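You operate a simulated robot arm through the tools that you are given. There is no shell and no other tool. Be economical: measure what you need, move in short steps, check, and stop when the job is done.

You run a simulated two-armed robot. Do the job below in one go: nothing can be reset, and whatever is moved stays where it is left.

Task
On the top of the long steel table, fold the yellow cloth in half, so that its two long edges meet.

The check looks at the end state, three seconds after you hand in, the way a careful person would. Anything else that was tipped, shoved, dropped, spilled or broken makes it a failure. Flat cloth is picked up by pressing the open fingertips on it (5 to 10 N) and closing them slowly along it; thin cloth reads only 2 to 8 mm in the jaws.

Robot
Two 7-joint arms with two-finger grippers on one trunk, on a base that drives. Base frame: it is fixed to the floor where the robot stands at the start and does not move with it; the origin is under the middle of the robot, x ahead of it, y to its left, z up; the surface under the hand at the start is at about z = 0.86. Readings come in m, rad, newtons and seconds.
The left shoulder is at the start at [0.051, 0.175, 1.177], the right one opposite. With the tool pointing down near the work surface each hand reaches from about 0.24 to 0.86 m from the robot's upright axis, wherever it stands, measured 20 degrees to its own side. Places, roughly: top of the long steel table [0.6, -0.2, 0.9]. Payload 2.94 kg a hand.
Tool frame (each hand has its own): the origin (TCP) lies between the finger pads and is the grasp point; the fingertips stand 0.03 m ahead of it; z points along the fingers, y is the line along which they close. The gripper opens to 0.138 m. The gripper's body begins 0.109 m behind the TCP.
Orientation is that of the tool frame in the base frame, as a unit quaternion [x, y, z, w]. With the fingers straight down and closing along the base's y, the tool's x points along the base's -x, its y along +y and its z along -z.

Tools
- The arms move only by the tool move_arm. It takes "left_targets", "right_targets" or both (then of equal length, played together; a hand with none holds still); each is a list that holds one entry, the list of rows, each a list of 7 numbers: the turn, a rotation vector about the base's x, y, z in rad, then the shift along the base's x, y, z in m, then the closure in counts, from 0 (fully open) to 255 (shut). In form: [[[wx, wy, wz, x, y, z, hand], ...]]. A call has 1 to 10 rows; each row shifts and turns the commanded pose from where the row before left it. A row lasts 0.2 s, in which the tool goes at most 0.05 m and 0.15 rad; a call with a longer step from one row to the next is refused whole, and so is a gripper value outside its range. Where a pose cannot be reached the arm comes as near as it can. A force on the tool above 40 N (or 10 N above the force at the start of the call, whichever is more), or a blocked arm, ends the call early, and 0.2 s more pass. Each finger halts on what it meets, pressing with about 38 N; the grip force reading is that of the motor and also rises with nothing between the fingers. The clock runs only during rows and for 0.2 s after the last one: add rows that do not move to give the fingers time. The reply holds the time, the measured pose of the TCP, the force on the tool along the base axes, the opening and the grip force, in the units named above and with some noise, with the torque about the TCP (base axes, N m) and any sound that the robot's microphone picked up.
- Cameras (640 x 400 px; columns grow to the right, rows downward): "scene" is now at [0.0972, -0.0062, 1.6479]; the picture's right is [-0.22, -0.98, 0.00], its down [-0.90, 0.20, -0.39] and it looks along [0.38, -0.08, -0.92] (base axes); focal length 289 px, centre (320, 200). "left" rides on the left gripper at [0.071, -0.019, -0.146] in its tool frame; the picture's right is [0.26, 0.96, 0.00], its down [-0.85, 0.23, -0.48] and it looks along [-0.46, 0.12, 0.88] (tool axes); focal length 280 px, centre (320, 200). "right" rides on the right gripper at [0.071, 0.019, -0.146] in its tool frame; the picture's right is [-0.26, 0.96, 0.00], its down [-0.85, -0.23, -0.48] and it looks along [-0.46, -0.12, 0.88] (tool axes); focal length 280 px, centre (320, 200). There is no depth. A picture from a camera that has moved, and an enlarged one, comes with that camera's place and axes in the base frame and with its lens. The place of the scene camera against the robot may be out by one fixed shift of up to 0.025 m in any direction.
- capture(camera): a new picture of that camera. The clock stands still meanwhile.
- lift_body(by): slides the trunk up (or, below 0, down) by that many m; the arms and the scene camera ride with it, the base frame stays. It gives what a move gives, with no picture.
- drive_base(legs): drives the robot by 1 to 6 legs, each [ahead, turn to the left] in m and rad, along the robot's own axes; the way and the turn of a leg run together, so that a leg with both is an arc; at most 1.5 m and 3.142 rad a leg. The arms and the cameras ride along, it lands a little off, and it stops where it bumps. It gives what a move gives.
- aim_head(pan, tilt): turns the head with the scene camera to pan (to the left, within 2.094 rad either way) and tilt (down, from -0.506 to 1.204), counted from straight ahead of the robot. It gives what a move gives.
- enlarge(camera, box): a new picture of the part [left, top, right, bottom] of that camera's present view, enlarged. The clock stands still meanwhile.
- close_job(): hands the job in; it is judged then, once.

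Work in short steps. Places have to be worked out from the pictures, the camera data and where the tool is seen: move nearer, look again, correct. Check each grasp and each placing, and mend what went wrong. You have 120 turns and 92 pictures in all, those below and enlarged ones among them. Open the grippers and draw the arms clear of the work before you hand the job in, unless the task says otherwise; then end with one line.

The tools are called as name(argument=value, ...) on one line, values as JSON. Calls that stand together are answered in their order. move_arm: Moves the arms, as the interface text tells. Its arguments: {"type":"object","properties":{"left_targets":{"type":"array","items":{"type":"array","items":{"type":"array","items":{"type":"number"}}}},"right_targets":{"type":"array","items":{"type":"array","items":{"type":"array","items":{"type":"number"}}}}},"required":[]} The other tools are called the same way: lift_body (by) slides the trunk up or down; drive_base (legs) drives the base; aim_head (pan, tilt) turns the head that bears the scene camera; capture (camera) takes a picture; enlarge (camera, box) takes an enlarged picture of a part of a camera's view; close_job () hands the job in.

At the start:

```text
time_s: 0.0
left_tool_pos: [0.5435, 0.2169, 0.9938]
left_orientation: [0.0, 1.0, 0.0, 0.0]
left_ft_force: [0.3, 0.0, 0.3]
left_moment: [-0.01, -0.03, 0.05]
left_opening: 0.1381
left_gripper_force: 0.1
right_tool_pos: [0.3846, -0.1945, 1.0321]
right_orientation: [0.0, 1.0, -0.001, 0.0]
right_ft_force: [-0.4, 0.6, -0.4]
right_moment: [-0.02, 0.0, -0.01]
right_opening: 0.138
right_gripper_force: 0.0
trunk travel left (down, up): [-0.35, 0.384]
robot x, y, heading: [0.0005, 0.0031, 0.0]
head pan, tilt: [-0.22, 1.175]
```

scene: 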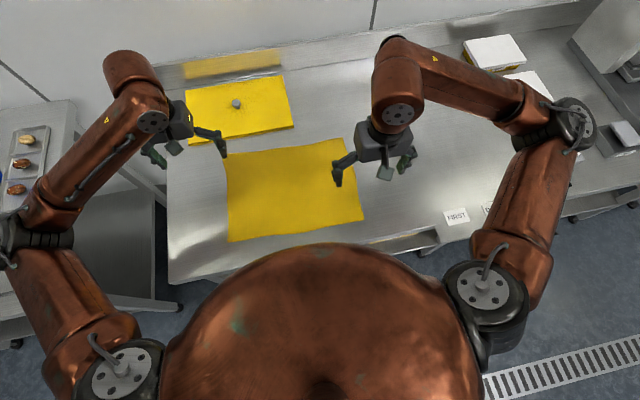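
right: 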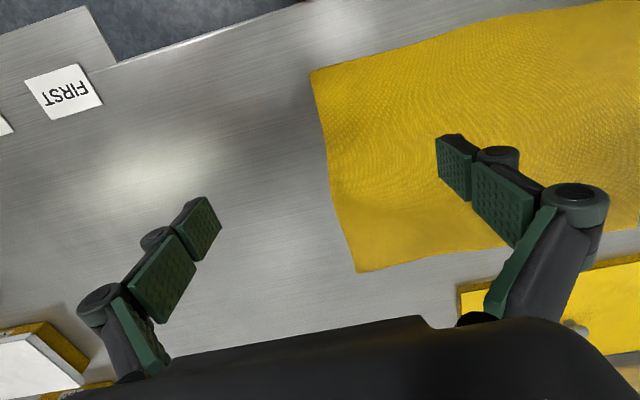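
left: 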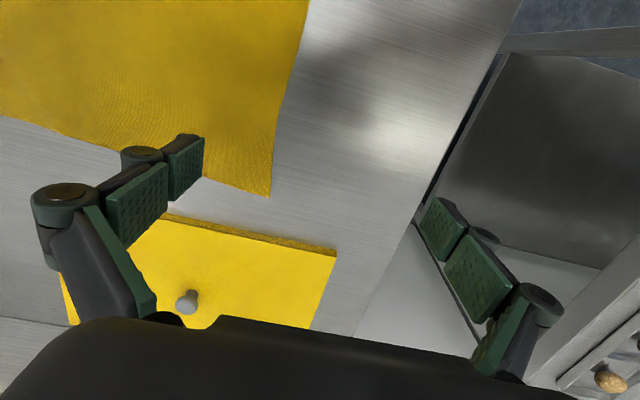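

The wrist views put the cloth's near right corner at about (0.332, -0.189) and its far corners at about (0.613, -0.197) and (0.627, 0.180). The long edges run along y, so I will lift the near edge and carry it over to the far edge. First I move both hands above the near corners, part-closed, and look again.

move_arm(left_targets=[[[0, 0, 0, -0.045, -0.01, 0.01, 60], [0, 0, 0, -0.045, -0.01, 0.01, 120], [0, 0, 0, -0.045, -0.01, 0.01, 181], [0, 0, 0, -0.045, -0.01, 0.01, 181], [0, 0, 0, 0, 0, 0, 181], [0, 0, 0, 0, 0, 0, 181]]], right_targets=[[[0, 0, 0, -0.01, 0.01, 0, 60], [0, 0, 0, -0.01, 0.01, 0, 120], [0, 0, 0, -0.01, 0.01, 0, 181], [0, 0, 0, -0.01, 0.005, 0, 181], [0, 0, 0, 0, 0, 0, 181], [0, 0, 0, 0, 0, 0, 181]]])

capture(camera="left")

capture(camera="right")

capture(camera="scene")

```text
time_s: 1.4
left_tool_pos: [0.3981, 0.1878, 1.0298]
left_orientation: [-0.001, 1.0, 0.0, -0.001]
left_ft_force: [-0.2, -0.3, -1.3]
left_moment: [0.01, 0.0, -0.01]
left_opening: 0.04
left_gripper_force: 0.0
left hand out of reach, approached as far as the arm can: row 4
right_tool_pos: [0.3447, -0.1597, 1.0305]
right_orientation: [0.0, 1.0, 0.0, 0.0]
right_ft_force: [0.3, 0.1, 0.1]
right_moment: [-0.01, -0.03, 0.02]
right_opening: 0.0401
right_gripper_force: 0.0
trunk travel left (down, up): [-0.35, 0.384]
robot x, y, heading: [0.0049, 0.0007, -0.005]
head pan, tilt: [-0.22, 1.175]
```

```text
88 pictures are left
camera left: at [0.3278, 0.1672, 1.1751], right [-0.26, 0.96, 0.0], down [0.85, 0.23, 0.47], along [0.46, 0.12, -0.88], focal length 280 px, centre (320, 200)
```

left: 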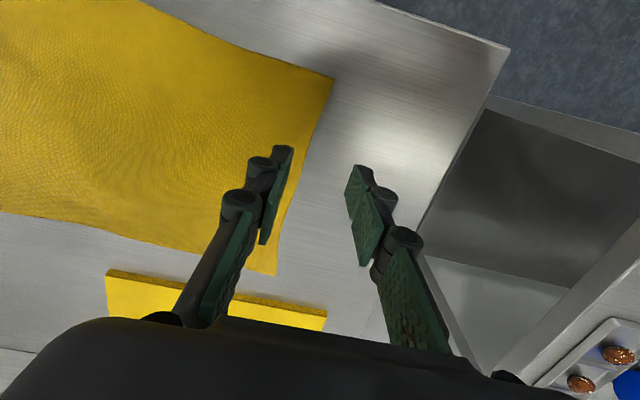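

```text
87 pictures are left
camera right: at [0.274, -0.1418, 1.178], right [0.26, 0.97, 0.0], down [0.85, -0.23, 0.48], along [0.46, -0.12, -0.88], focal length 280 px, centre (320, 200)
```

right: 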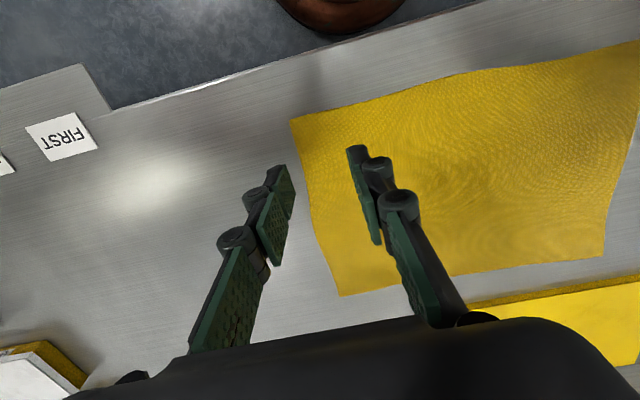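

```text
86 pictures are left
camera scene: at [0.0976, -0.006, 1.6478], right [-0.22, -0.98, 0.0], down [-0.9, 0.2, -0.39], along [0.38, -0.08, -0.92], focal length 289 px, centre (320, 200)
```

scene: 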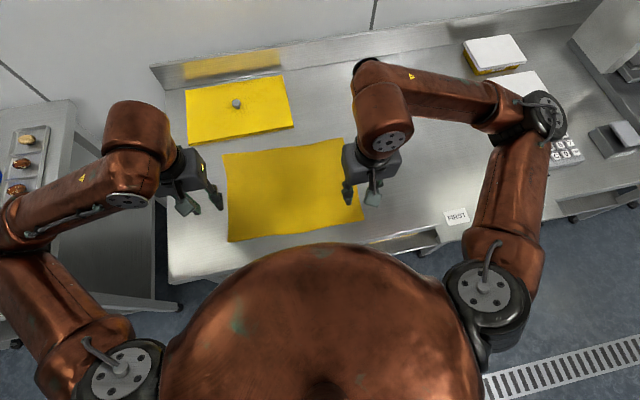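

The left hand cannot get further back from here. The wrist views give near corners at (0.350, 0.186) and (0.333, -0.191), and far corners at (0.628, 0.179) and (0.615, -0.199). I back the base off 0.1 m so the near edge is easily in reach.

drive_base(legs=[[-0.1, 0]])

```text
time_s: 2.5
left_tool_pos: [0.2969, 0.1874, 1.0306]
left_orientation: [-0.002, 1.0, 0.001, -0.001]
left_ft_force: [0.9, -0.2, -0.7]
left_moment: [0.01, 0.08, 0.0]
left_opening: 0.0401
left_gripper_force: 0.2
right_tool_pos: [0.2447, -0.1597, 1.0313]
right_orientation: [0.0, 1.0, 0.001, 0.0]
right_ft_force: [0.0, 0.3, 0.6]
right_moment: [0.02, 0.08, -0.03]
right_opening: 0.0401
right_gripper_force: 0.1
trunk travel left (down, up): [-0.35, 0.384]
robot x, y, heading: [-0.1045, -0.0036, -0.001]
head pan, tilt: [-0.22, 1.175]
```

Now I move both hands over their pick points, with the fingertips about 4 cm above the cloth.

move_arm(left_targets=[[[0, 0, 0, 0.021, -0.012, -0.025, 181], [0, 0, 0, 0.021, -0.012, -0.025, 181], [0, 0, 0, 0.021, -0.012, -0.025, 181], [0, 0, 0, 0, 0, -0.025, 181], [0, 0, 0, 0, 0, 0, 181]]], right_targets=[[[0, 0, 0, 0.033, 0.0, -0.025, 181], [0, 0, 0, 0.033, 0.002, -0.025, 181], [0, 0, 0, 0.032, 0, -0.025, 181], [0, 0, 0, 0, 0, -0.025, 181], [0, 0, 0, 0, 0, 0, 181]]])

capture(camera="left")

capture(camera="right")

```text
time_s: 3.8
left_tool_pos: [0.3575, 0.1518, 0.9327]
left_orientation: [-0.001, 1.0, 0.0, 0.0]
left_ft_force: [-0.5, -0.2, -0.7]
left_moment: [0.01, 0.04, 0.0]
left_opening: 0.04
left_gripper_force: 0.0
right_tool_pos: [0.3399, -0.1573, 0.9332]
right_orientation: [-0.001, 1.0, 0.001, 0.002]
right_ft_force: [-1.2, -0.1, 1.1]
right_moment: [0.01, 0.02, 0.01]
right_opening: 0.04
right_gripper_force: 0.0
trunk travel left (down, up): [-0.35, 0.384]
robot x, y, heading: [-0.1018, 0.0022, 0.001]
head pan, tilt: [-0.22, 1.175]
```

```text
85 pictures are left
camera left: at [0.2865, 0.1316, 1.077], right [-0.26, 0.96, 0.0], down [0.85, 0.23, 0.48], along [0.46, 0.13, -0.88], focal length 280 px, centre (320, 200)
```

left: 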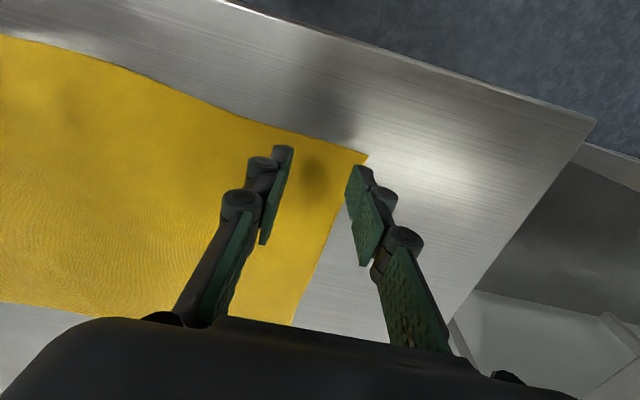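

```text
84 pictures are left
camera right: at [0.2674, -0.1404, 1.0793], right [0.26, 0.97, 0.0], down [0.85, -0.23, 0.48], along [0.46, -0.12, -0.88], focal length 280 px, centre (320, 200)
```

right: 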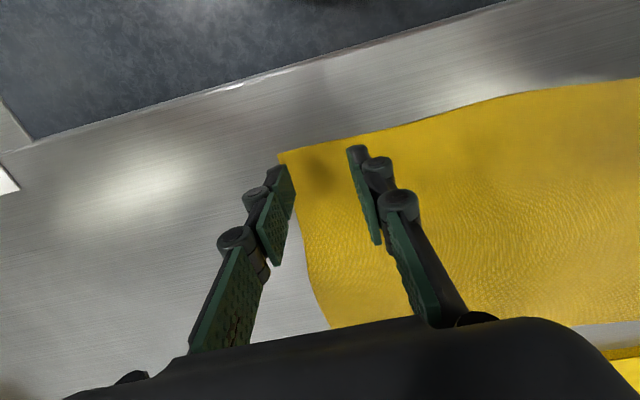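

The corners are where expected, at about (0.350, 0.190) and (0.330, -0.192), and the fingers straddle good pick points. I lower to just about touching.

move_arm(left_targets=[[[0, 0, 0, 0, 0, -0.02, 181], [0, 0, 0, 0, 0, -0.02, 181], [0, 0, 0, 0, 0, -0.01, 181], [0, 0, 0, 0, 0, -0.007, 181], [0, 0, 0, 0, 0, 0, 181]]], right_targets=[[[0, 0, 0, 0, 0, -0.02, 181], [0, 0, 0, 0, 0, -0.02, 181], [0, 0, 0, 0, 0, -0.01, 181], [0, 0, 0, 0, 0, -0.007, 181], [0, 0, 0, 0, 0, 0, 181]]])

```text
time_s: 4.6
left_tool_pos: [0.3605, 0.1485, 0.8902]
left_orientation: [-0.002, 1.0, -0.005, 0.012]
left_ft_force: [-1.1, -1.8, 21.0]
left_moment: [0.13, 0.08, 0.06]
left_opening: 0.0199
left_gripper_force: 4.3
right_tool_pos: [0.3413, -0.1548, 0.8896]
right_orientation: [-0.001, 1.0, 0.004, 0.009]
right_ft_force: [-0.7, 5.4, 26.5]
right_moment: [0.14, 0.09, 0.0]
right_opening: 0.0203
right_gripper_force: 4.0
trunk travel left (down, up): [-0.35, 0.384]
robot x, y, heading: [-0.1, -0.0042, -0.001]
head pan, tilt: [-0.22, 1.175]
stopped in row 4 (right hand): the force on the tool passed its limit at 46 N (the readings are from after the stop); the commanded pose is now the measured one
```

Contact came about 2 mm early and too hard, and the fingers were pushed partly shut. I ease up slightly and look.

move_arm(left_targets=[[[0, 0, 0, 0, 0, 0.002, 181], [0, 0, 0, 0, 0, 0, 181]]], right_targets=[[[0, 0, 0, 0, 0, 0.002, 181], [0, 0, 0, 0, 0, 0, 181]]])

capture(camera="left")

capture(camera="right")

```text
time_s: 5.2
left_tool_pos: [0.3584, 0.1483, 0.89]
left_orientation: [-0.003, 1.0, -0.002, 0.01]
left_ft_force: [2.5, -1.5, 18.6]
left_moment: [-0.29, 0.03, 0.09]
left_opening: 0.0433
left_gripper_force: 2.5
right_tool_pos: [0.3399, -0.1566, 0.8891]
right_orientation: [-0.001, 1.0, 0.001, 0.008]
right_ft_force: [0.3, 3.4, 16.4]
right_moment: [0.26, -0.06, -0.01]
right_opening: 0.0432
right_gripper_force: 2.6
trunk travel left (down, up): [-0.35, 0.384]
robot x, y, heading: [-0.099, 0.001, 0.005]
head pan, tilt: [-0.22, 1.175]
```

```text
83 pictures are left
camera left: at [0.2855, 0.1302, 1.0334], right [-0.27, 0.96, -0.01], down [0.84, 0.24, 0.49], along [0.48, 0.12, -0.87], focal length 280 px, centre (320, 200)
```

left: 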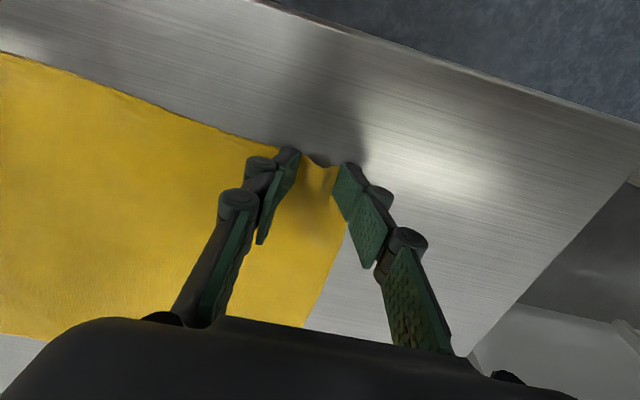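

```text
82 pictures are left
camera right: at [0.2672, -0.1397, 1.0347], right [0.26, 0.97, 0.01], down [0.84, -0.23, 0.49], along [0.47, -0.12, -0.87], focal length 280 px, centre (320, 200)
```

right: 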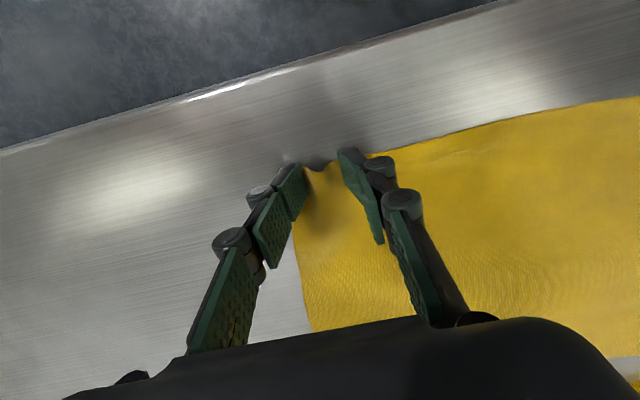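

A small ridge has already formed between the fingertips on both sides. I ease the pressure a little more and close slowly.

move_arm(left_targets=[[[0, 0, 0, 0, 0, 0.001, 181], [0, 0, 0, 0, 0, 0, 190], [0, 0, 0, 0, 0, 0, 200], [0, 0, 0, 0, 0, 0, 210], [0, 0, 0, 0, 0, 0, 220], [0, 0, 0, 0, 0, 0, 230], [0, 0, 0, 0, 0, 0, 240], [0, 0, 0, 0, 0, 0, 255], [0, 0, 0, 0, 0, 0, 255]]], right_targets=[[[0, 0, 0, 0, 0, 0.001, 181], [0, 0, 0, 0, 0, 0, 190], [0, 0, 0, 0, 0, 0, 200], [0, 0, 0, 0, 0, 0, 210], [0, 0, 0, 0, 0, 0, 220], [0, 0, 0, 0, 0, 0, 230], [0, 0, 0, 0, 0, 0, 240], [0, 0, 0, 0, 0, 0, 255], [0, 0, 0, 0, 0, 0, 255]]])

capture(camera="left")

capture(camera="right")

```text
time_s: 7.2
left_tool_pos: [0.3584, 0.1493, 0.8899]
left_orientation: [-0.002, 1.0, -0.002, 0.007]
left_ft_force: [-0.8, 1.4, -1.1]
left_moment: [0.48, -0.14, 0.09]
left_opening: 0.0008
left_gripper_force: 26.8
right_tool_pos: [0.3423, -0.156, 0.8893]
right_orientation: [0.0, 1.0, 0.002, 0.007]
right_ft_force: [-0.1, 3.4, 5.6]
right_moment: [0.02, -0.05, 0.07]
right_opening: 0.0037
right_gripper_force: 37.6
trunk travel left (down, up): [-0.35, 0.384]
robot x, y, heading: [-0.0992, -0.0001, 0.003]
head pan, tilt: [-0.22, 1.175]
```

```text
81 pictures are left
camera left: at [0.2863, 0.1298, 1.0334], right [-0.27, 0.96, -0.01], down [0.84, 0.24, 0.49], along [0.47, 0.12, -0.87], focal length 280 px, centre (320, 200)
```

left: 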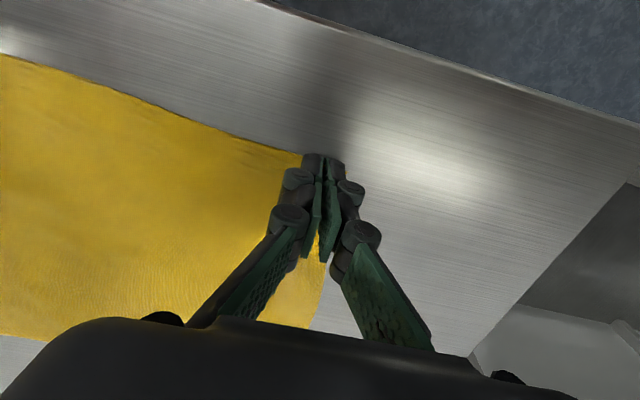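

```text
80 pictures are left
camera right: at [0.2683, -0.1394, 1.0352], right [0.26, 0.97, 0.01], down [0.84, -0.23, 0.49], along [0.47, -0.12, -0.87], focal length 280 px, centre (320, 200)
```

right: 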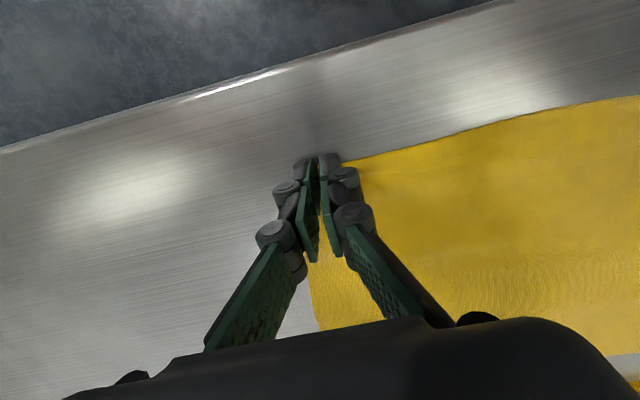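

The right jaw reads 3.7 mm, so it holds cloth. The left reads 0.8 mm, which is doubtful. I lift both slightly and check.

move_arm(left_targets=[[[0, 0, 0, 0, 0, 0.01, 255], [0, 0, 0, 0, 0, 0.01, 255], [0, 0, 0, 0, 0, 0.01, 255], [0, 0, 0, 0, 0, 0, 255]]], right_targets=[[[0, 0, 0, 0, 0, 0.01, 255], [0, 0, 0, 0, 0, 0.01, 255], [0, 0, 0, 0, 0, 0.01, 255], [0, 0, 0, 0, 0, 0, 255]]])

capture(camera="left")

capture(camera="right")

```text
time_s: 8.2
left_tool_pos: [0.3591, 0.1496, 0.9194]
left_orientation: [-0.002, 1.0, -0.003, 0.009]
left_ft_force: [0.0, -4.2, 1.1]
left_moment: [-0.5, -0.07, -0.03]
left_opening: 0.0017
left_gripper_force: 26.8
right_tool_pos: [0.3413, -0.1566, 0.9198]
right_orientation: [-0.001, 1.0, 0.002, 0.007]
right_ft_force: [0.3, 2.9, 0.3]
right_moment: [0.08, 0.02, 0.04]
right_opening: 0.0039
right_gripper_force: 29.9
trunk travel left (down, up): [-0.35, 0.384]
robot x, y, heading: [-0.0992, -0.0015, 0.004]
head pan, tilt: [-0.22, 1.175]
```

```text
79 pictures are left
camera left: at [0.2868, 0.1304, 1.0623], right [-0.27, 0.96, -0.01], down [0.84, 0.24, 0.49], along [0.47, 0.12, -0.87], focal length 280 px, centre (320, 200)
```

left: 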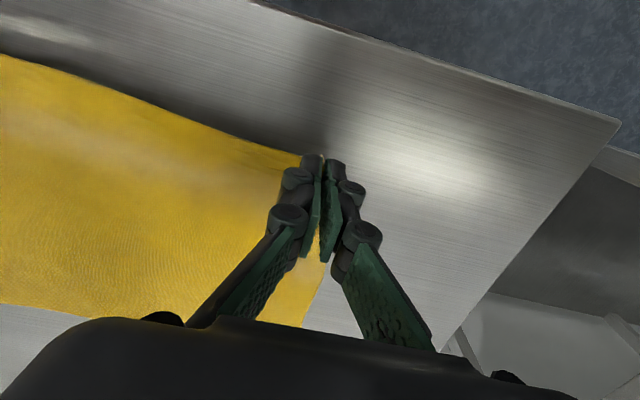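

```text
78 pictures are left
camera right: at [0.2682, -0.1398, 1.065], right [0.26, 0.97, 0.01], down [0.84, -0.23, 0.49], along [0.47, -0.12, -0.87], focal length 280 px, centre (320, 200)
```

right: 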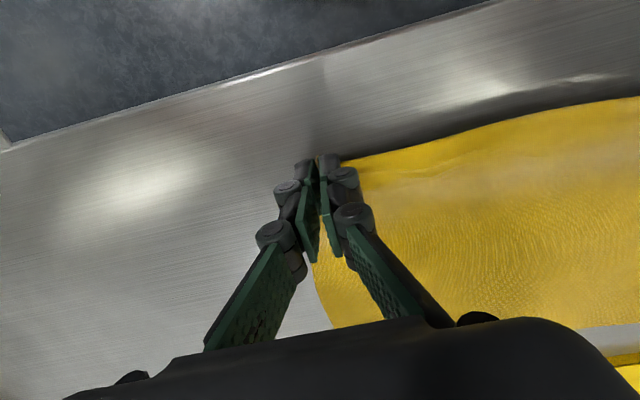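

Both corners lift with the cloth, and the edge between the hands is taut. I carry the edge up along an arc to above the fold line.

move_arm(left_targets=[[[0, 0, 0, 0.014, 0, 0.029, 255], [0, 0, 0, 0.0164, 0, 0.0246, 255], [0, 0, 0, 0.0196, 0, 0.0184, 255], [0, 0, 0, 0.025, 0, 0.016, 255], [0, 0, 0, 0.028, 0, 0.009, 255], [0, 0, 0, 0.027, 0, 0.003, 255], [0, 0, 0, 0, 0, 0, 255]]], right_targets=[[[0, 0, 0, 0.014, 0, 0.029, 255], [0, 0, 0, 0.0164, 0, 0.0246, 255], [0, 0, 0, 0.0196, 0, 0.0184, 255], [0, 0, 0, 0.025, 0, 0.016, 255], [0, 0, 0, 0.028, 0, 0.009, 255], [0, 0, 0, 0.027, 0, 0.003, 255], [0, 0, 0, 0, 0, 0, 255]]])

capture(camera="left")

capture(camera="right")

capture(camera="scene")

```text
time_s: 9.8
left_tool_pos: [0.4909, 0.1504, 1.0191]
left_orientation: [-0.001, 1.0, -0.002, 0.009]
left_ft_force: [-0.1, -1.2, -1.5]
left_moment: [0.0, 0.02, -0.02]
left_opening: 0.0016
left_gripper_force: 27.3
right_tool_pos: [0.4719, -0.156, 1.018]
right_orientation: [-0.001, 1.0, 0.002, 0.007]
right_ft_force: [0.3, -0.1, -0.1]
right_moment: [0.0, 0.01, 0.01]
right_opening: 0.0001
right_gripper_force: 27.7
trunk travel left (down, up): [-0.35, 0.384]
robot x, y, heading: [-0.0998, 0.0017, 0.008]
head pan, tilt: [-0.22, 1.175]
```

```text
77 pictures are left
camera left: at [0.4175, 0.1307, 1.1641], right [-0.27, 0.96, -0.01], down [0.84, 0.24, 0.49], along [0.47, 0.12, -0.87], focal length 280 px, centre (320, 200)
```

left: 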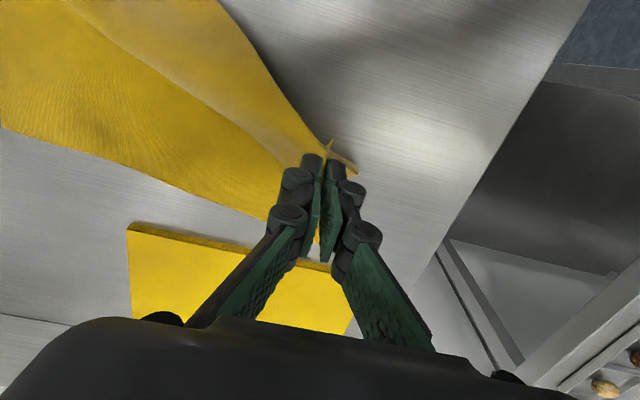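

```text
76 pictures are left
camera right: at [0.3986, -0.1391, 1.1641], right [0.26, 0.97, 0.01], down [0.84, -0.23, 0.49], along [0.47, -0.12, -0.87], focal length 280 px, centre (320, 200)
```

right: 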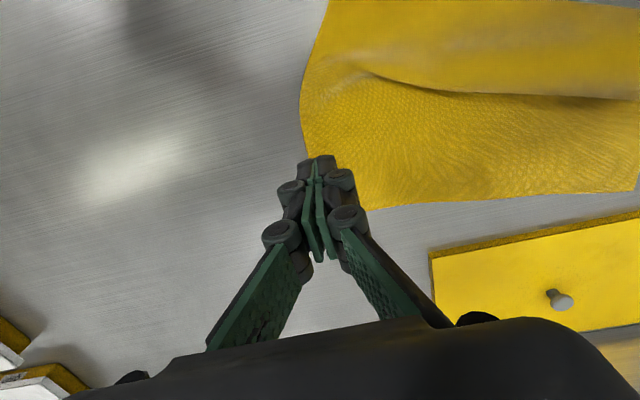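

```text
75 pictures are left
camera scene: at [-0.0035, -0.0061, 1.648], right [-0.22, -0.98, 0.0], down [-0.9, 0.2, -0.39], along [0.38, -0.08, -0.92], focal length 289 px, centre (320, 200)
```

scene: 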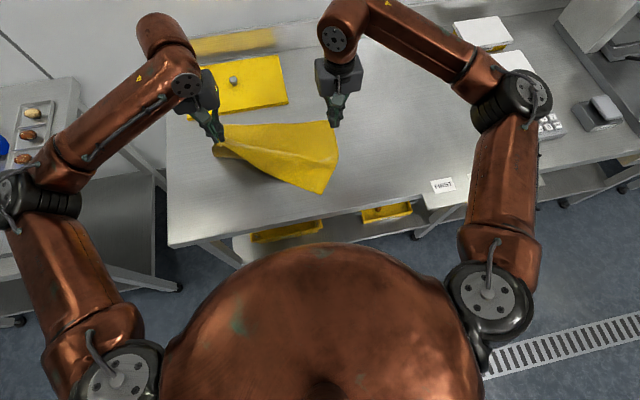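

The right pinch slipped out on the way up, while the left still holds its corner. I finish laying the left corner over to its far corner and keep hold of it, and take the right hand back above the near right corner.

move_arm(left_targets=[[[0, 0, 0, 0.028, 0, -0.004, 255], [0, 0, 0, 0.027, 0, -0.008, 255], [0, 0, 0, 0.024, 0, -0.015, 255], [0, 0, 0, 0.0206, 0, -0.019, 255], [0, 0, 0, 0.015, 0, -0.025, 255], [0, 0, 0, 0.011, 0, -0.025, 255], [0, 0, 0, 0.005, 0, -0.012, 255], [0, 0, 0, 0, 0, 0, 255]]], right_targets=[[[0, 0, 0, -0.03, 0, 0.01, 200], [0, 0, 0, -0.03, 0, 0.01, 181], [0, 0, 0, -0.03, 0, 0.01, 181], [0, 0, 0, -0.03, 0, 0.0, 181], [0, 0, 0, -0.02, 0, 0.0, 181], [0, 0, 0, 0, 0, 0, 181], [0, 0, 0, 0, 0, 0, 181], [0, 0, 0, 0, 0, 0, 181]]])

capture(camera="left")

capture(camera="right")

capture(camera="scene")

```text
time_s: 11.6
left_tool_pos: [0.6195, 0.1506, 0.9113]
left_orientation: [-0.003, 1.0, -0.002, 0.008]
left_ft_force: [0.3, -0.4, -3.1]
left_moment: [0.04, 0.0, -0.01]
left_opening: 0.0076
left_gripper_force: 40.3
right_tool_pos: [0.3305, -0.157, 1.0493]
right_orientation: [-0.001, 1.0, 0.001, 0.007]
right_ft_force: [0.6, -0.3, -0.8]
right_moment: [-0.02, 0.0, 0.03]
right_opening: 0.0398
right_gripper_force: 0.1
trunk travel left (down, up): [-0.35, 0.384]
robot x, y, heading: [-0.0984, 0.0037, -0.0]
head pan, tilt: [-0.22, 1.175]
```

```text
74 pictures are left
camera left: at [0.5466, 0.1305, 1.0553], right [-0.26, 0.96, -0.01], down [0.84, 0.24, 0.49], along [0.47, 0.12, -0.87], focal length 280 px, centre (320, 200)
```

left: 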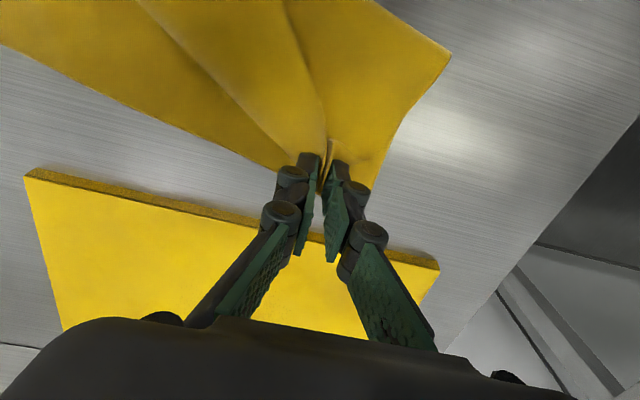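

```text
73 pictures are left
camera right: at [0.2576, -0.1385, 1.1944], right [0.26, 0.97, 0.01], down [0.84, -0.23, 0.49], along [0.47, -0.12, -0.87], focal length 280 px, centre (320, 200)
```

right: 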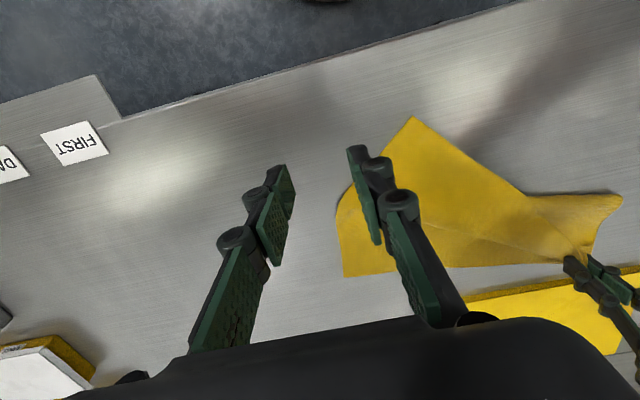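

```text
72 pictures are left
camera scene: at [-0.0027, -0.0062, 1.6479], right [-0.22, -0.98, 0.0], down [-0.9, 0.2, -0.39], along [0.38, -0.08, -0.92], focal length 289 px, centre (320, 200)
```

scene: 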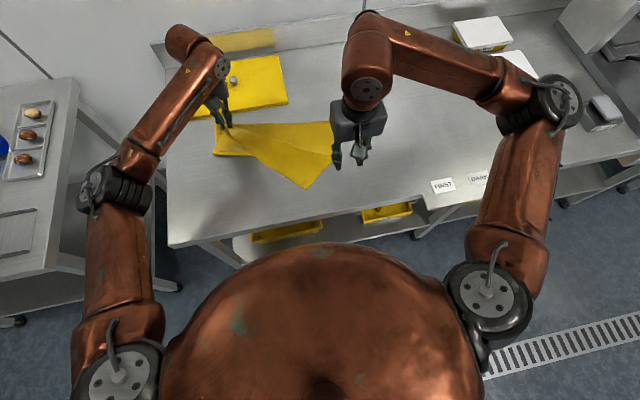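

The left jaw now reads 7.6 mm, so it still has a firm hold. The cloth has shifted a little, so I enlarge the view to see its state.

enlarge(camera="scene", box=[190, 90, 350, 190])

enlarge(camera="left", box=[240, 20, 480, 220])

```text
4.00 times, centred on (270, 140) of scene
camera zoom: at [-0.0027, -0.0062, 1.6479], right [-0.22, -0.98, 0.0], down [-0.9, 0.2, -0.39], along [0.38, -0.08, -0.92], focal length 1155 px, centre (520, 440)
```

zoom: 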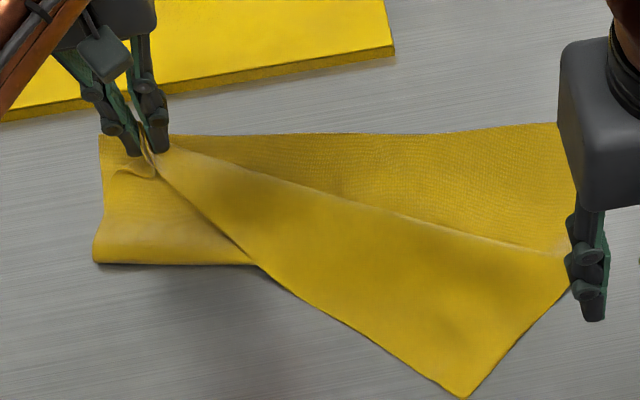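

```text
2.00 times, centred on (360, 120) of left
camera zoom: at [0.5466, 0.1305, 1.0553], right [-0.26, 0.96, -0.01], down [0.84, 0.24, 0.49], along [0.47, 0.12, -0.87], focal length 561 px, centre (240, 360)
```

zoom: 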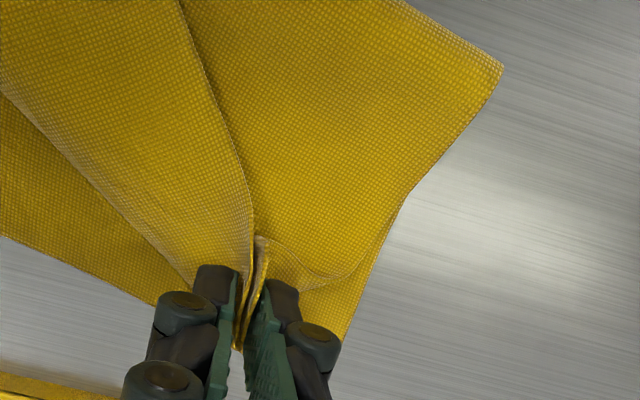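

The left half is folded cleanly. The near right corner lies at about (0.358, -0.05), with its bisector along x. I pin the left grip down gently and bring the right hand over that corner.

move_arm(left_targets=[[[0, 0, 0, 0.0, 0, -0.005, 255], [0, 0, 0, 0, 0, -0.005, 255], [0, 0, 0, 0, 0, -0.003, 255], [0, 0, 0, 0, 0, 0, 255], [0, 0, 0, 0, 0, 0, 255]]], right_targets=[[[0, 0, 0, 0.014, 0.028, -0.028, 181], [0, 0, 0, 0.014, 0.028, -0.028, 181], [0, 0, 0, 0.014, 0.028, -0.028, 185], [0, 0, 0, 0.013, 0.027, -0.026, 190], [0, 0, 0, 0, 0, 0, 190]]])

capture(camera="right")

```text
time_s: 12.8
left_tool_pos: [0.6191, 0.1484, 0.899]
left_orientation: [-0.001, 1.0, -0.002, 0.009]
left_ft_force: [-0.5, 0.6, -1.7]
left_moment: [0.02, 0.02, 0.02]
left_opening: 0.0025
left_gripper_force: 28.7
right_tool_pos: [0.3859, -0.0455, 0.9377]
right_orientation: [0.0, 1.0, 0.002, 0.007]
right_ft_force: [0.1, 0.0, 0.2]
right_moment: [0.04, -0.03, 0.0]
right_opening: 0.035
right_gripper_force: 0.0
trunk travel left (down, up): [-0.35, 0.384]
robot x, y, heading: [-0.0987, -0.0009, 0.003]
head pan, tilt: [-0.22, 1.175]
```

```text
69 pictures are left
camera right: at [0.3128, -0.0288, 1.0841], right [0.26, 0.97, 0.01], down [0.84, -0.23, 0.49], along [0.47, -0.12, -0.87], focal length 280 px, centre (320, 200)
```

right: 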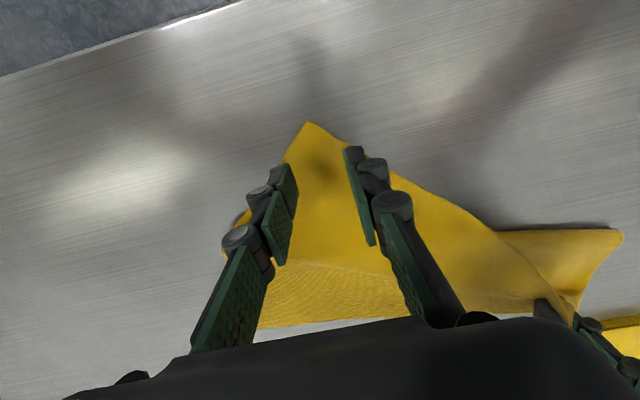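

The corner is at (0.362, -0.050), centred between the fingers. I shift 8 mm further onto the cloth and go down to near contact.

move_arm(right_targets=[[[0, 0, 0, 0.008, -0.002, -0.02, 190], [0, 0, 0, 0, 0, -0.018, 190], [0, 0, 0, 0, 0, -0.004, 190], [0, 0, 0, 0, 0, -0.002, 190], [0, 0, 0, 0, 0, -0.0015, 190], [0, 0, 0, 0, 0, 0, 190]]])

```text
time_s: 14.2
left_tool_pos: [0.6193, 0.1488, 0.897]
left_orientation: [-0.002, 1.0, -0.003, 0.008]
left_ft_force: [-1.1, -0.4, 4.0]
left_moment: [0.01, -0.07, 0.01]
left_opening: 0.0001
left_gripper_force: 24.4
right_tool_pos: [0.3951, -0.0477, 0.8937]
right_orientation: [0.0, 1.0, 0.002, 0.007]
right_ft_force: [-0.2, -0.4, 0.3]
right_moment: [0.01, 0.04, 0.01]
right_opening: 0.0349
right_gripper_force: 0.1
trunk travel left (down, up): [-0.35, 0.384]
robot x, y, heading: [-0.1014, 0.0017, 0.0]
head pan, tilt: [-0.22, 1.175]
```

There is no contact on the right yet. The left opening has dropped to zero, so that corner has likely slipped free and is lying in place. I continue down on the right.

move_arm(right_targets=[[[0, 0, 0, 0, 0, -0.0015, 190], [0, 0, 0, 0, 0, -0.001, 190], [0, 0, 0, 0, 0, -0.001, 190], [0, 0, 0, 0, 0, 0, 190]]])

capture(camera="right")

capture(camera="left")

```text
time_s: 15.2
left_tool_pos: [0.6197, 0.1484, 0.8991]
left_orientation: [-0.002, 1.0, -0.002, 0.009]
left_ft_force: [0.4, -0.7, -1.3]
left_moment: [0.01, 0.01, -0.03]
left_opening: 0.0033
left_gripper_force: 30.4
right_tool_pos: [0.394, -0.0473, 0.8905]
right_orientation: [-0.001, 1.0, 0.003, 0.008]
right_ft_force: [0.5, 0.2, 10.7]
right_moment: [-0.21, 0.04, 0.02]
right_opening: 0.0354
right_gripper_force: 0.7
trunk travel left (down, up): [-0.35, 0.384]
robot x, y, heading: [-0.1043, -0.0015, 0.004]
head pan, tilt: [-0.22, 1.175]
```

```text
68 pictures are left
camera right: at [0.3211, -0.0309, 1.037], right [0.26, 0.97, 0.01], down [0.84, -0.23, 0.49], along [0.47, -0.12, -0.87], focal length 280 px, centre (320, 200)
```

right: 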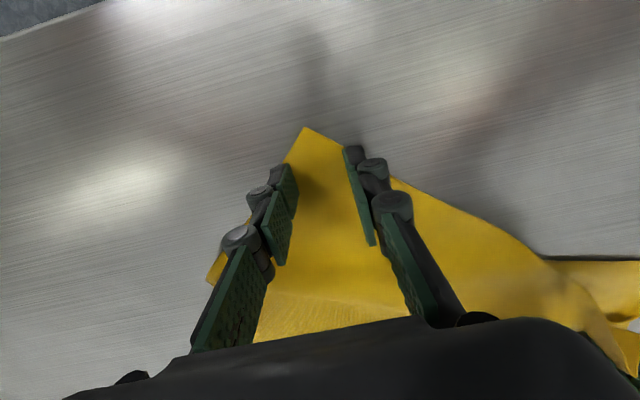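

```text
67 pictures are left
camera left: at [0.5465, 0.1302, 1.0427], right [-0.27, 0.96, -0.01], down [0.84, 0.24, 0.49], along [0.47, 0.12, -0.87], focal length 280 px, centre (320, 200)
```

left: 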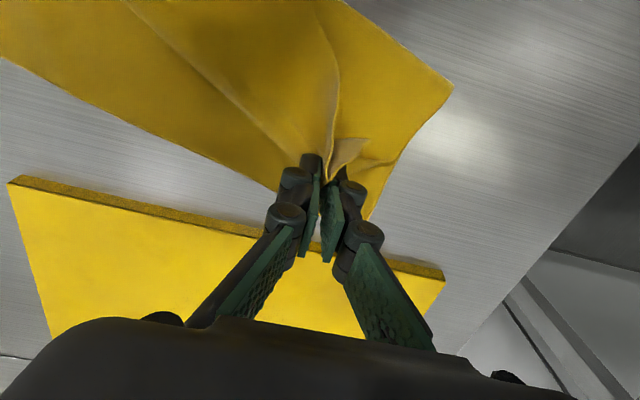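

The right hand presses with 10.7 N, fingers on both sides of the corner. I close it slowly along the cloth.

move_arm(right_targets=[[[0, 0, 0, 0, 0, 0, 197], [0, 0, 0, 0, 0, 0, 204], [0, 0, 0, 0, 0, -0.0005, 211], [0, 0, 0, 0, 0, 0, 218], [0, 0, 0, 0, 0, -0.0005, 225], [0, 0, 0, 0, 0, 0, 232], [0, 0, 0, 0, 0, 0, 240], [0, 0, 0, 0, 0, 0, 248], [0, 0, 0, 0, 0, 0, 255], [0, 0, 0, 0, 0, 0, 255]]])

capture(camera="right")

```text
time_s: 17.4
left_tool_pos: [0.6194, 0.1495, 0.8981]
left_orientation: [-0.001, 1.0, -0.003, 0.009]
left_ft_force: [0.0, 0.2, -1.6]
left_moment: [0.0, 0.02, 0.01]
left_opening: 0.0073
left_gripper_force: 40.0
right_tool_pos: [0.3944, -0.047, 0.8899]
right_orientation: [-0.001, 1.0, 0.002, 0.007]
right_ft_force: [-0.8, 0.7, 1.4]
right_moment: [-0.04, -0.01, 0.01]
right_opening: 0.0064
right_gripper_force: 42.6
trunk travel left (down, up): [-0.35, 0.384]
robot x, y, heading: [-0.0996, -0.0036, 0.002]
head pan, tilt: [-0.22, 1.175]
```

```text
66 pictures are left
camera right: at [0.3215, -0.0308, 1.0348], right [0.26, 0.97, 0.01], down [0.84, -0.23, 0.49], along [0.47, -0.12, -0.87], focal length 280 px, centre (320, 200)
```

right: 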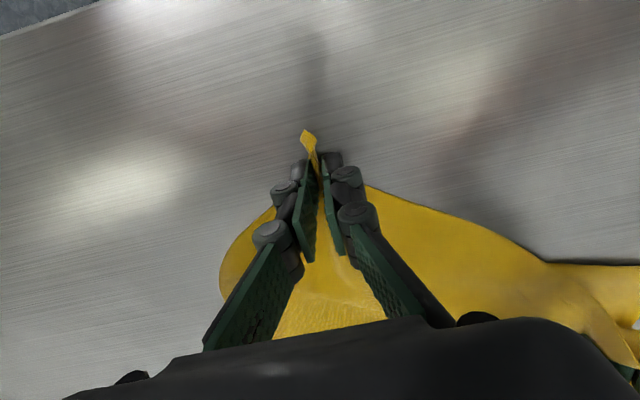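

That is a solid grip: 6.4 mm in the jaws, with the corner tip sticking out. I lift and swing it over towards the far right corner, yawing the hand so the tip turns outward.

move_arm(right_targets=[[[0, 0, 0, 0.005, -0.003, 0.03, 255], [0, 0, 0.12, 0.015, -0.008, 0.028, 255], [0, 0, 0.12, 0.019, -0.012, 0.02, 255], [0, 0, 0.12, 0.019, -0.012, 0.015, 255], [0, 0, 0.12, 0.02, -0.012, 0.005, 255], [0, 0, 0.12, 0.02, -0.012, 0, 255], [0, 0, 0.12, 0.02, -0.014, -0.005, 255], [0, 0, 0.12, 0.02, -0.014, -0.01, 255], [0, 0, 0.12, 0.018, -0.014, -0.015, 255], [0, 0, 0, 0, 0, 0, 255]]])

capture(camera="right")

enlarge(camera="scene", box=[190, 80, 390, 205])

```text
time_s: 19.6
left_tool_pos: [0.6206, 0.1497, 0.8971]
left_orientation: [-0.002, 1.0, -0.003, 0.008]
left_ft_force: [0.5, -0.3, -1.8]
left_moment: [0.01, 0.04, -0.02]
left_opening: 0.0062
left_gripper_force: 40.5
right_tool_pos: [0.5122, -0.1208, 0.9813]
right_orientation: [-0.353, 0.936, 0.006, 0.006]
right_ft_force: [0.5, 0.8, -1.9]
right_moment: [-0.04, -0.09, 0.0]
right_opening: 0.0055
right_gripper_force: 42.4
right hand out of reach, approached as far as the arm can: row 8, 9
trunk travel left (down, up): [-0.35, 0.384]
robot x, y, heading: [-0.1002, -0.0019, -0.002]
head pan, tilt: [-0.22, 1.175]
```

```text
65 pictures are left
camera right: at [0.4458, -0.157, 1.1276], right [-0.44, 0.9, 0.01], down [0.79, 0.38, 0.49], along [0.43, 0.22, -0.87], focal length 280 px, centre (320, 200)
```

right: 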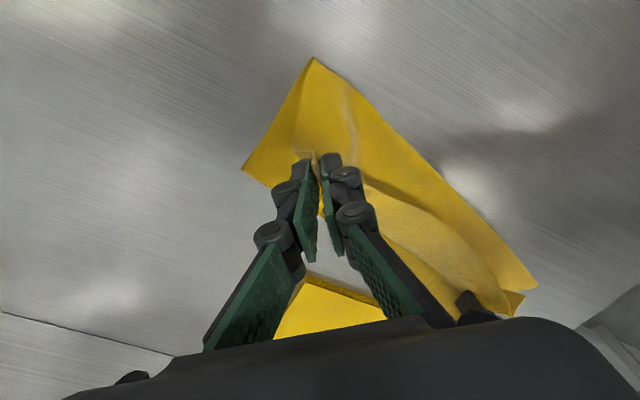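

```text
3.20 times, centred on (290, 142) of scene
camera zoom: at [-0.0028, -0.0061, 1.6479], right [-0.22, -0.98, 0.0], down [-0.9, 0.2, -0.39], along [0.38, -0.08, -0.92], focal length 924 px, centre (416, 384)
```

zoom: 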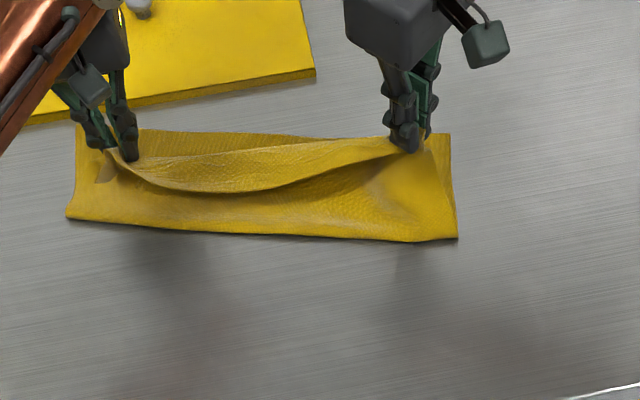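

This looks good: both corners are held and the cloth is draping into a fold. The yaw ran out of reach, so I unwind it slightly and see where the hand goes.

move_arm(right_targets=[[[0, 0, -0.12, 0.005, -0.005, -0.005, 255], [0, 0, -0.12, 0.005, -0.003, -0.005, 255], [0, 0, 0, 0, 0, 0, 255]]])

```text
time_s: 20.4
left_tool_pos: [0.6205, 0.149, 0.8981]
left_orientation: [-0.002, 1.0, -0.002, 0.008]
left_ft_force: [0.6, 0.3, -1.0]
left_moment: [-0.05, 0.01, 0.0]
left_opening: 0.0068
left_gripper_force: 34.4
right_tool_pos: [0.5218, -0.1288, 0.9718]
right_orientation: [-0.237, 0.971, 0.005, 0.006]
right_ft_force: [-0.2, 1.0, 0.7]
right_moment: [-0.01, 0.02, -0.02]
right_opening: 0.0047
right_gripper_force: 41.2
trunk travel left (down, up): [-0.35, 0.384]
robot x, y, heading: [-0.1003, 0.004, -0.002]
head pan, tilt: [-0.22, 1.175]
```

The hand follows again. I carry the right corner on to just above its far corner.

move_arm(right_targets=[[[0, 0, 0, 0.015, -0.009, -0.012, 255], [0, 0, 0, 0.015, -0.009, -0.013, 255], [0, 0, 0, 0.014, -0.008, -0.015, 255], [0, 0, 0, 0.01, -0.006, -0.015, 255], [0, 0, 0, 0, 0, -0.008, 255], [0, 0, 0, 0, 0, 0, 255]]])

capture(camera="right")

enlarge(camera="scene", box=[190, 80, 390, 205])

```text
time_s: 21.8
left_tool_pos: [0.6206, 0.1482, 0.8985]
left_orientation: [-0.002, 1.0, -0.002, 0.008]
left_ft_force: [0.6, 0.8, -2.5]
left_moment: [0.0, 0.03, -0.02]
left_opening: 0.0071
left_gripper_force: 35.8
right_tool_pos: [0.5759, -0.1578, 0.9073]
right_orientation: [-0.239, 0.971, 0.003, 0.007]
right_ft_force: [1.0, -0.2, 0.4]
right_moment: [-0.02, -0.01, -0.01]
right_opening: 0.0057
right_gripper_force: 30.8
trunk travel left (down, up): [-0.35, 0.384]
robot x, y, heading: [-0.1013, 0.0005, 0.002]
head pan, tilt: [-0.22, 1.175]
```

```text
63 pictures are left
camera right: at [0.5028, -0.1783, 1.0542], right [-0.21, 0.98, 0.01], down [0.85, 0.18, 0.49], along [0.47, 0.11, -0.87], focal length 280 px, centre (320, 200)
```

right: 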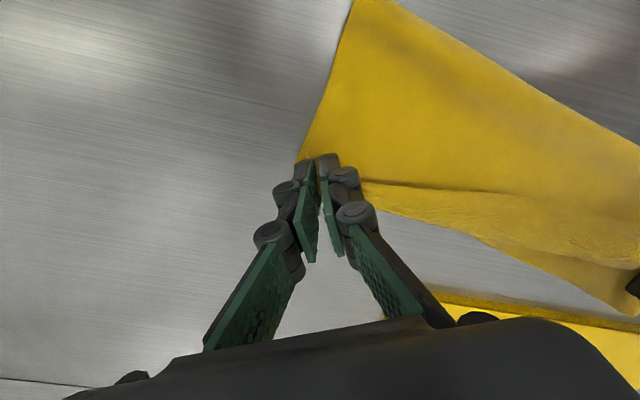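

```text
3.20 times, centred on (290, 142) of scene
camera zoom: at [-0.0027, -0.0061, 1.6479], right [-0.22, -0.98, 0.0], down [-0.9, 0.2, -0.39], along [0.38, -0.08, -0.92], focal length 924 px, centre (416, 384)
```

zoom: 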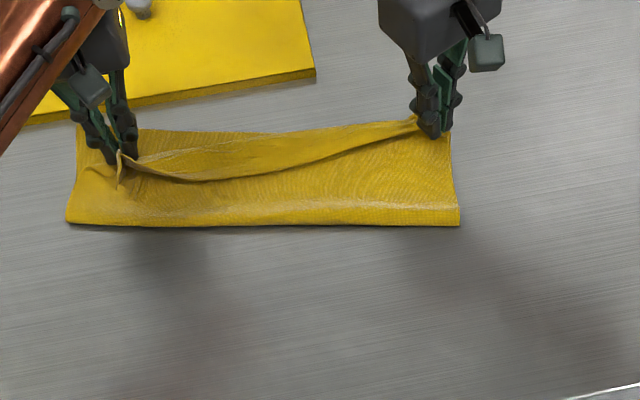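

Both edges nearly meet, but the upper edge sags in the middle. I lift the left tip slightly and spread both hands about 12 mm to pull the edge straight.

move_arm(left_targets=[[[0, 0, 0, 0, 0, 0.008, 255], [0, 0, 0, 0.002, 0.004, 0, 255], [0, 0, 0, 0.002, 0.004, 0, 255], [0, 0, 0, 0.002, 0.004, 0, 255], [0, 0, 0, 0, 0, 0, 255]]], right_targets=[[[0, 0, 0, 0, 0, 0.0, 255], [0, 0, 0, 0.003, -0.004, 0, 255], [0, 0, 0, 0.003, -0.004, 0, 255], [0, 0, 0, 0.002, -0.004, 0, 255], [0, 0, 0, 0, 0, 0, 255]]])

capture(camera="left")

enlarge(camera="scene", box=[190, 80, 390, 205])

```text
time_s: 23.0
left_tool_pos: [0.6267, 0.1615, 0.9058]
left_orientation: [-0.002, 1.0, -0.002, 0.009]
left_ft_force: [0.3, -3.1, -0.9]
left_moment: [-0.14, 0.05, 0.01]
left_opening: 0.0054
left_gripper_force: 34.6
right_tool_pos: [0.5816, -0.1686, 0.9086]
right_orientation: [-0.239, 0.971, 0.004, 0.006]
right_ft_force: [1.5, 4.4, -0.9]
right_moment: [0.15, 0.01, 0.08]
right_opening: 0.0042
right_gripper_force: 39.1
right hand out of reach, approached as far as the arm can: row 4
trunk travel left (down, up): [-0.35, 0.384]
robot x, y, heading: [-0.0989, -0.0054, -0.001]
head pan, tilt: [-0.22, 1.175]
```

```text
61 pictures are left
camera left: at [0.5537, 0.142, 1.0509], right [-0.27, 0.96, -0.01], down [0.84, 0.24, 0.49], along [0.47, 0.12, -0.87], focal length 280 px, centre (320, 200)
```

left: 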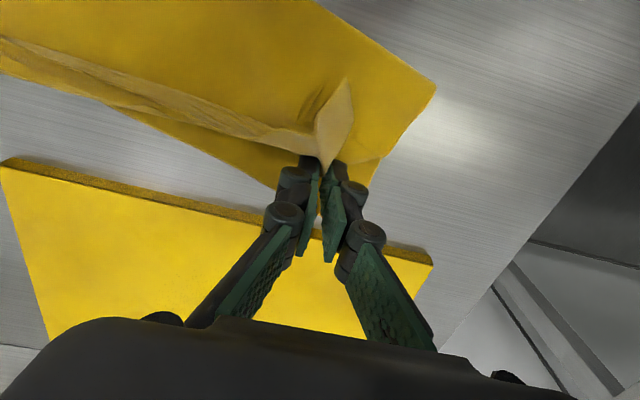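

```text
3.20 times, centred on (290, 142) of scene
camera zoom: at [-0.0027, -0.0063, 1.6479], right [-0.22, -0.98, 0.0], down [-0.9, 0.2, -0.39], along [0.38, -0.08, -0.92], focal length 924 px, centre (416, 384)
```

zoom: 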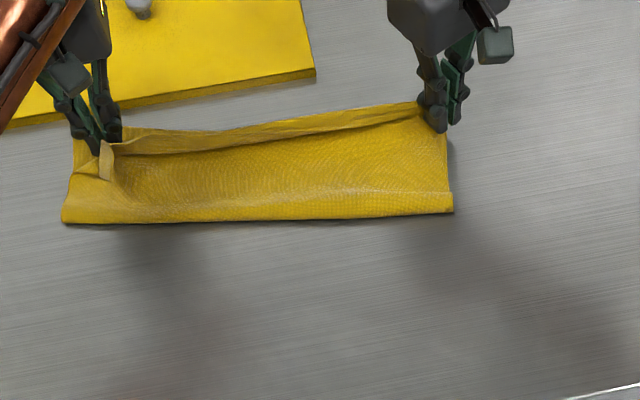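

The edge is now taut and lies over the far edge. I open both hands gently here and see how it settles.

move_arm(left_targets=[[[0, 0, 0, 0, 0, -0.004, 255], [0, 0, 0, 0, 0, 0, 225], [0, 0, 0, 0, 0, 0, 195], [0, 0, 0, 0, 0, 0, 195], [0, 0, 0, 0, 0, 0.03, 195], [0, 0, 0, 0, 0, 0.04, 195], [0, 0, 0, 0, 0, 0, 195]]], right_targets=[[[0, 0, 0, 0, 0, -0.007, 255], [0, 0, 0, 0, 0, 0, 225], [0, 0, 0, 0, 0, 0, 195], [0, 0, 0, 0, 0, 0, 195], [0, 0, 0, 0, 0, 0.03, 195], [0, 0, 0, 0, 0, 0.04, 195], [0, 0, 0, 0, 0, 0, 195]]])

capture(camera="left")

capture(camera="right")

enlarge(camera="scene", box=[190, 80, 390, 205])

```text
time_s: 24.6
left_tool_pos: [0.6267, 0.1621, 0.9705]
left_orientation: [-0.002, 1.0, -0.003, 0.007]
left_ft_force: [1.2, 0.2, -0.7]
left_moment: [0.03, 0.04, 0.0]
left_opening: 0.0324
left_gripper_force: 0.1
right_tool_pos: [0.58, -0.1688, 0.9714]
right_orientation: [-0.239, 0.971, 0.005, 0.006]
right_ft_force: [0.4, -0.5, -0.7]
right_moment: [0.0, 0.04, 0.02]
right_opening: 0.0324
right_gripper_force: 0.1
trunk travel left (down, up): [-0.35, 0.384]
robot x, y, heading: [-0.0995, -0.0004, -0.003]
head pan, tilt: [-0.22, 1.175]
```

```text
59 pictures are left
camera left: at [0.5533, 0.1435, 1.1155], right [-0.27, 0.96, -0.01], down [0.84, 0.24, 0.49], along [0.47, 0.12, -0.87], focal length 280 px, centre (320, 200)
```

left: 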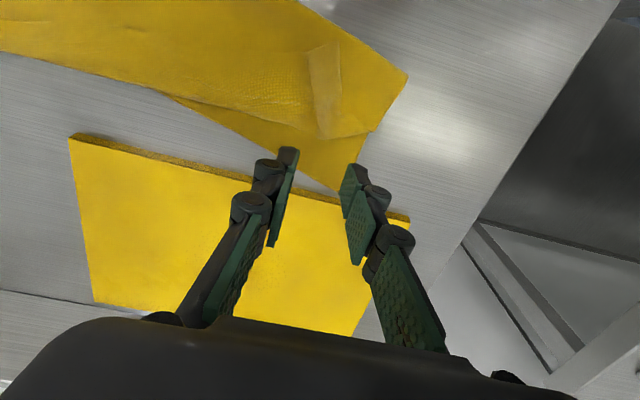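

```text
58 pictures are left
camera right: at [0.5066, -0.1875, 1.1173], right [-0.22, 0.98, 0.01], down [0.85, 0.18, 0.49], along [0.47, 0.11, -0.87], focal length 280 px, centre (320, 200)
```

right: 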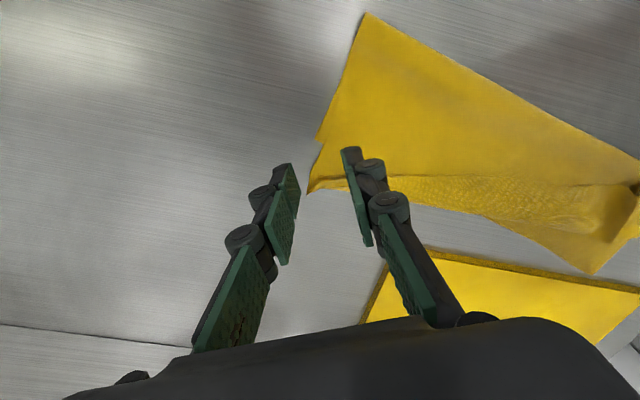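

```text
3.20 times, centred on (290, 142) of scene
camera zoom: at [-0.0014, -0.0061, 1.6477], right [-0.22, -0.98, 0.0], down [-0.9, 0.2, -0.39], along [0.38, -0.08, -0.92], focal length 924 px, centre (416, 384)
```

zoom: 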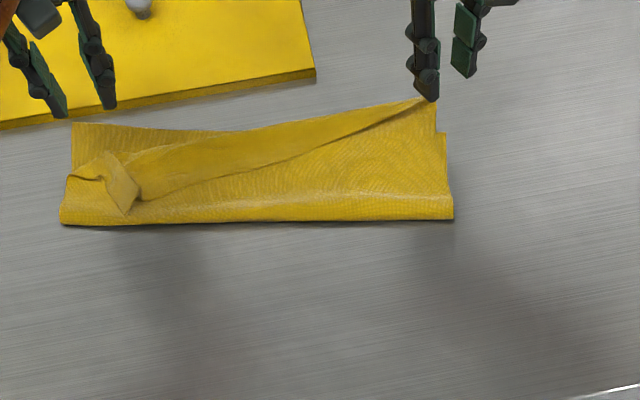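

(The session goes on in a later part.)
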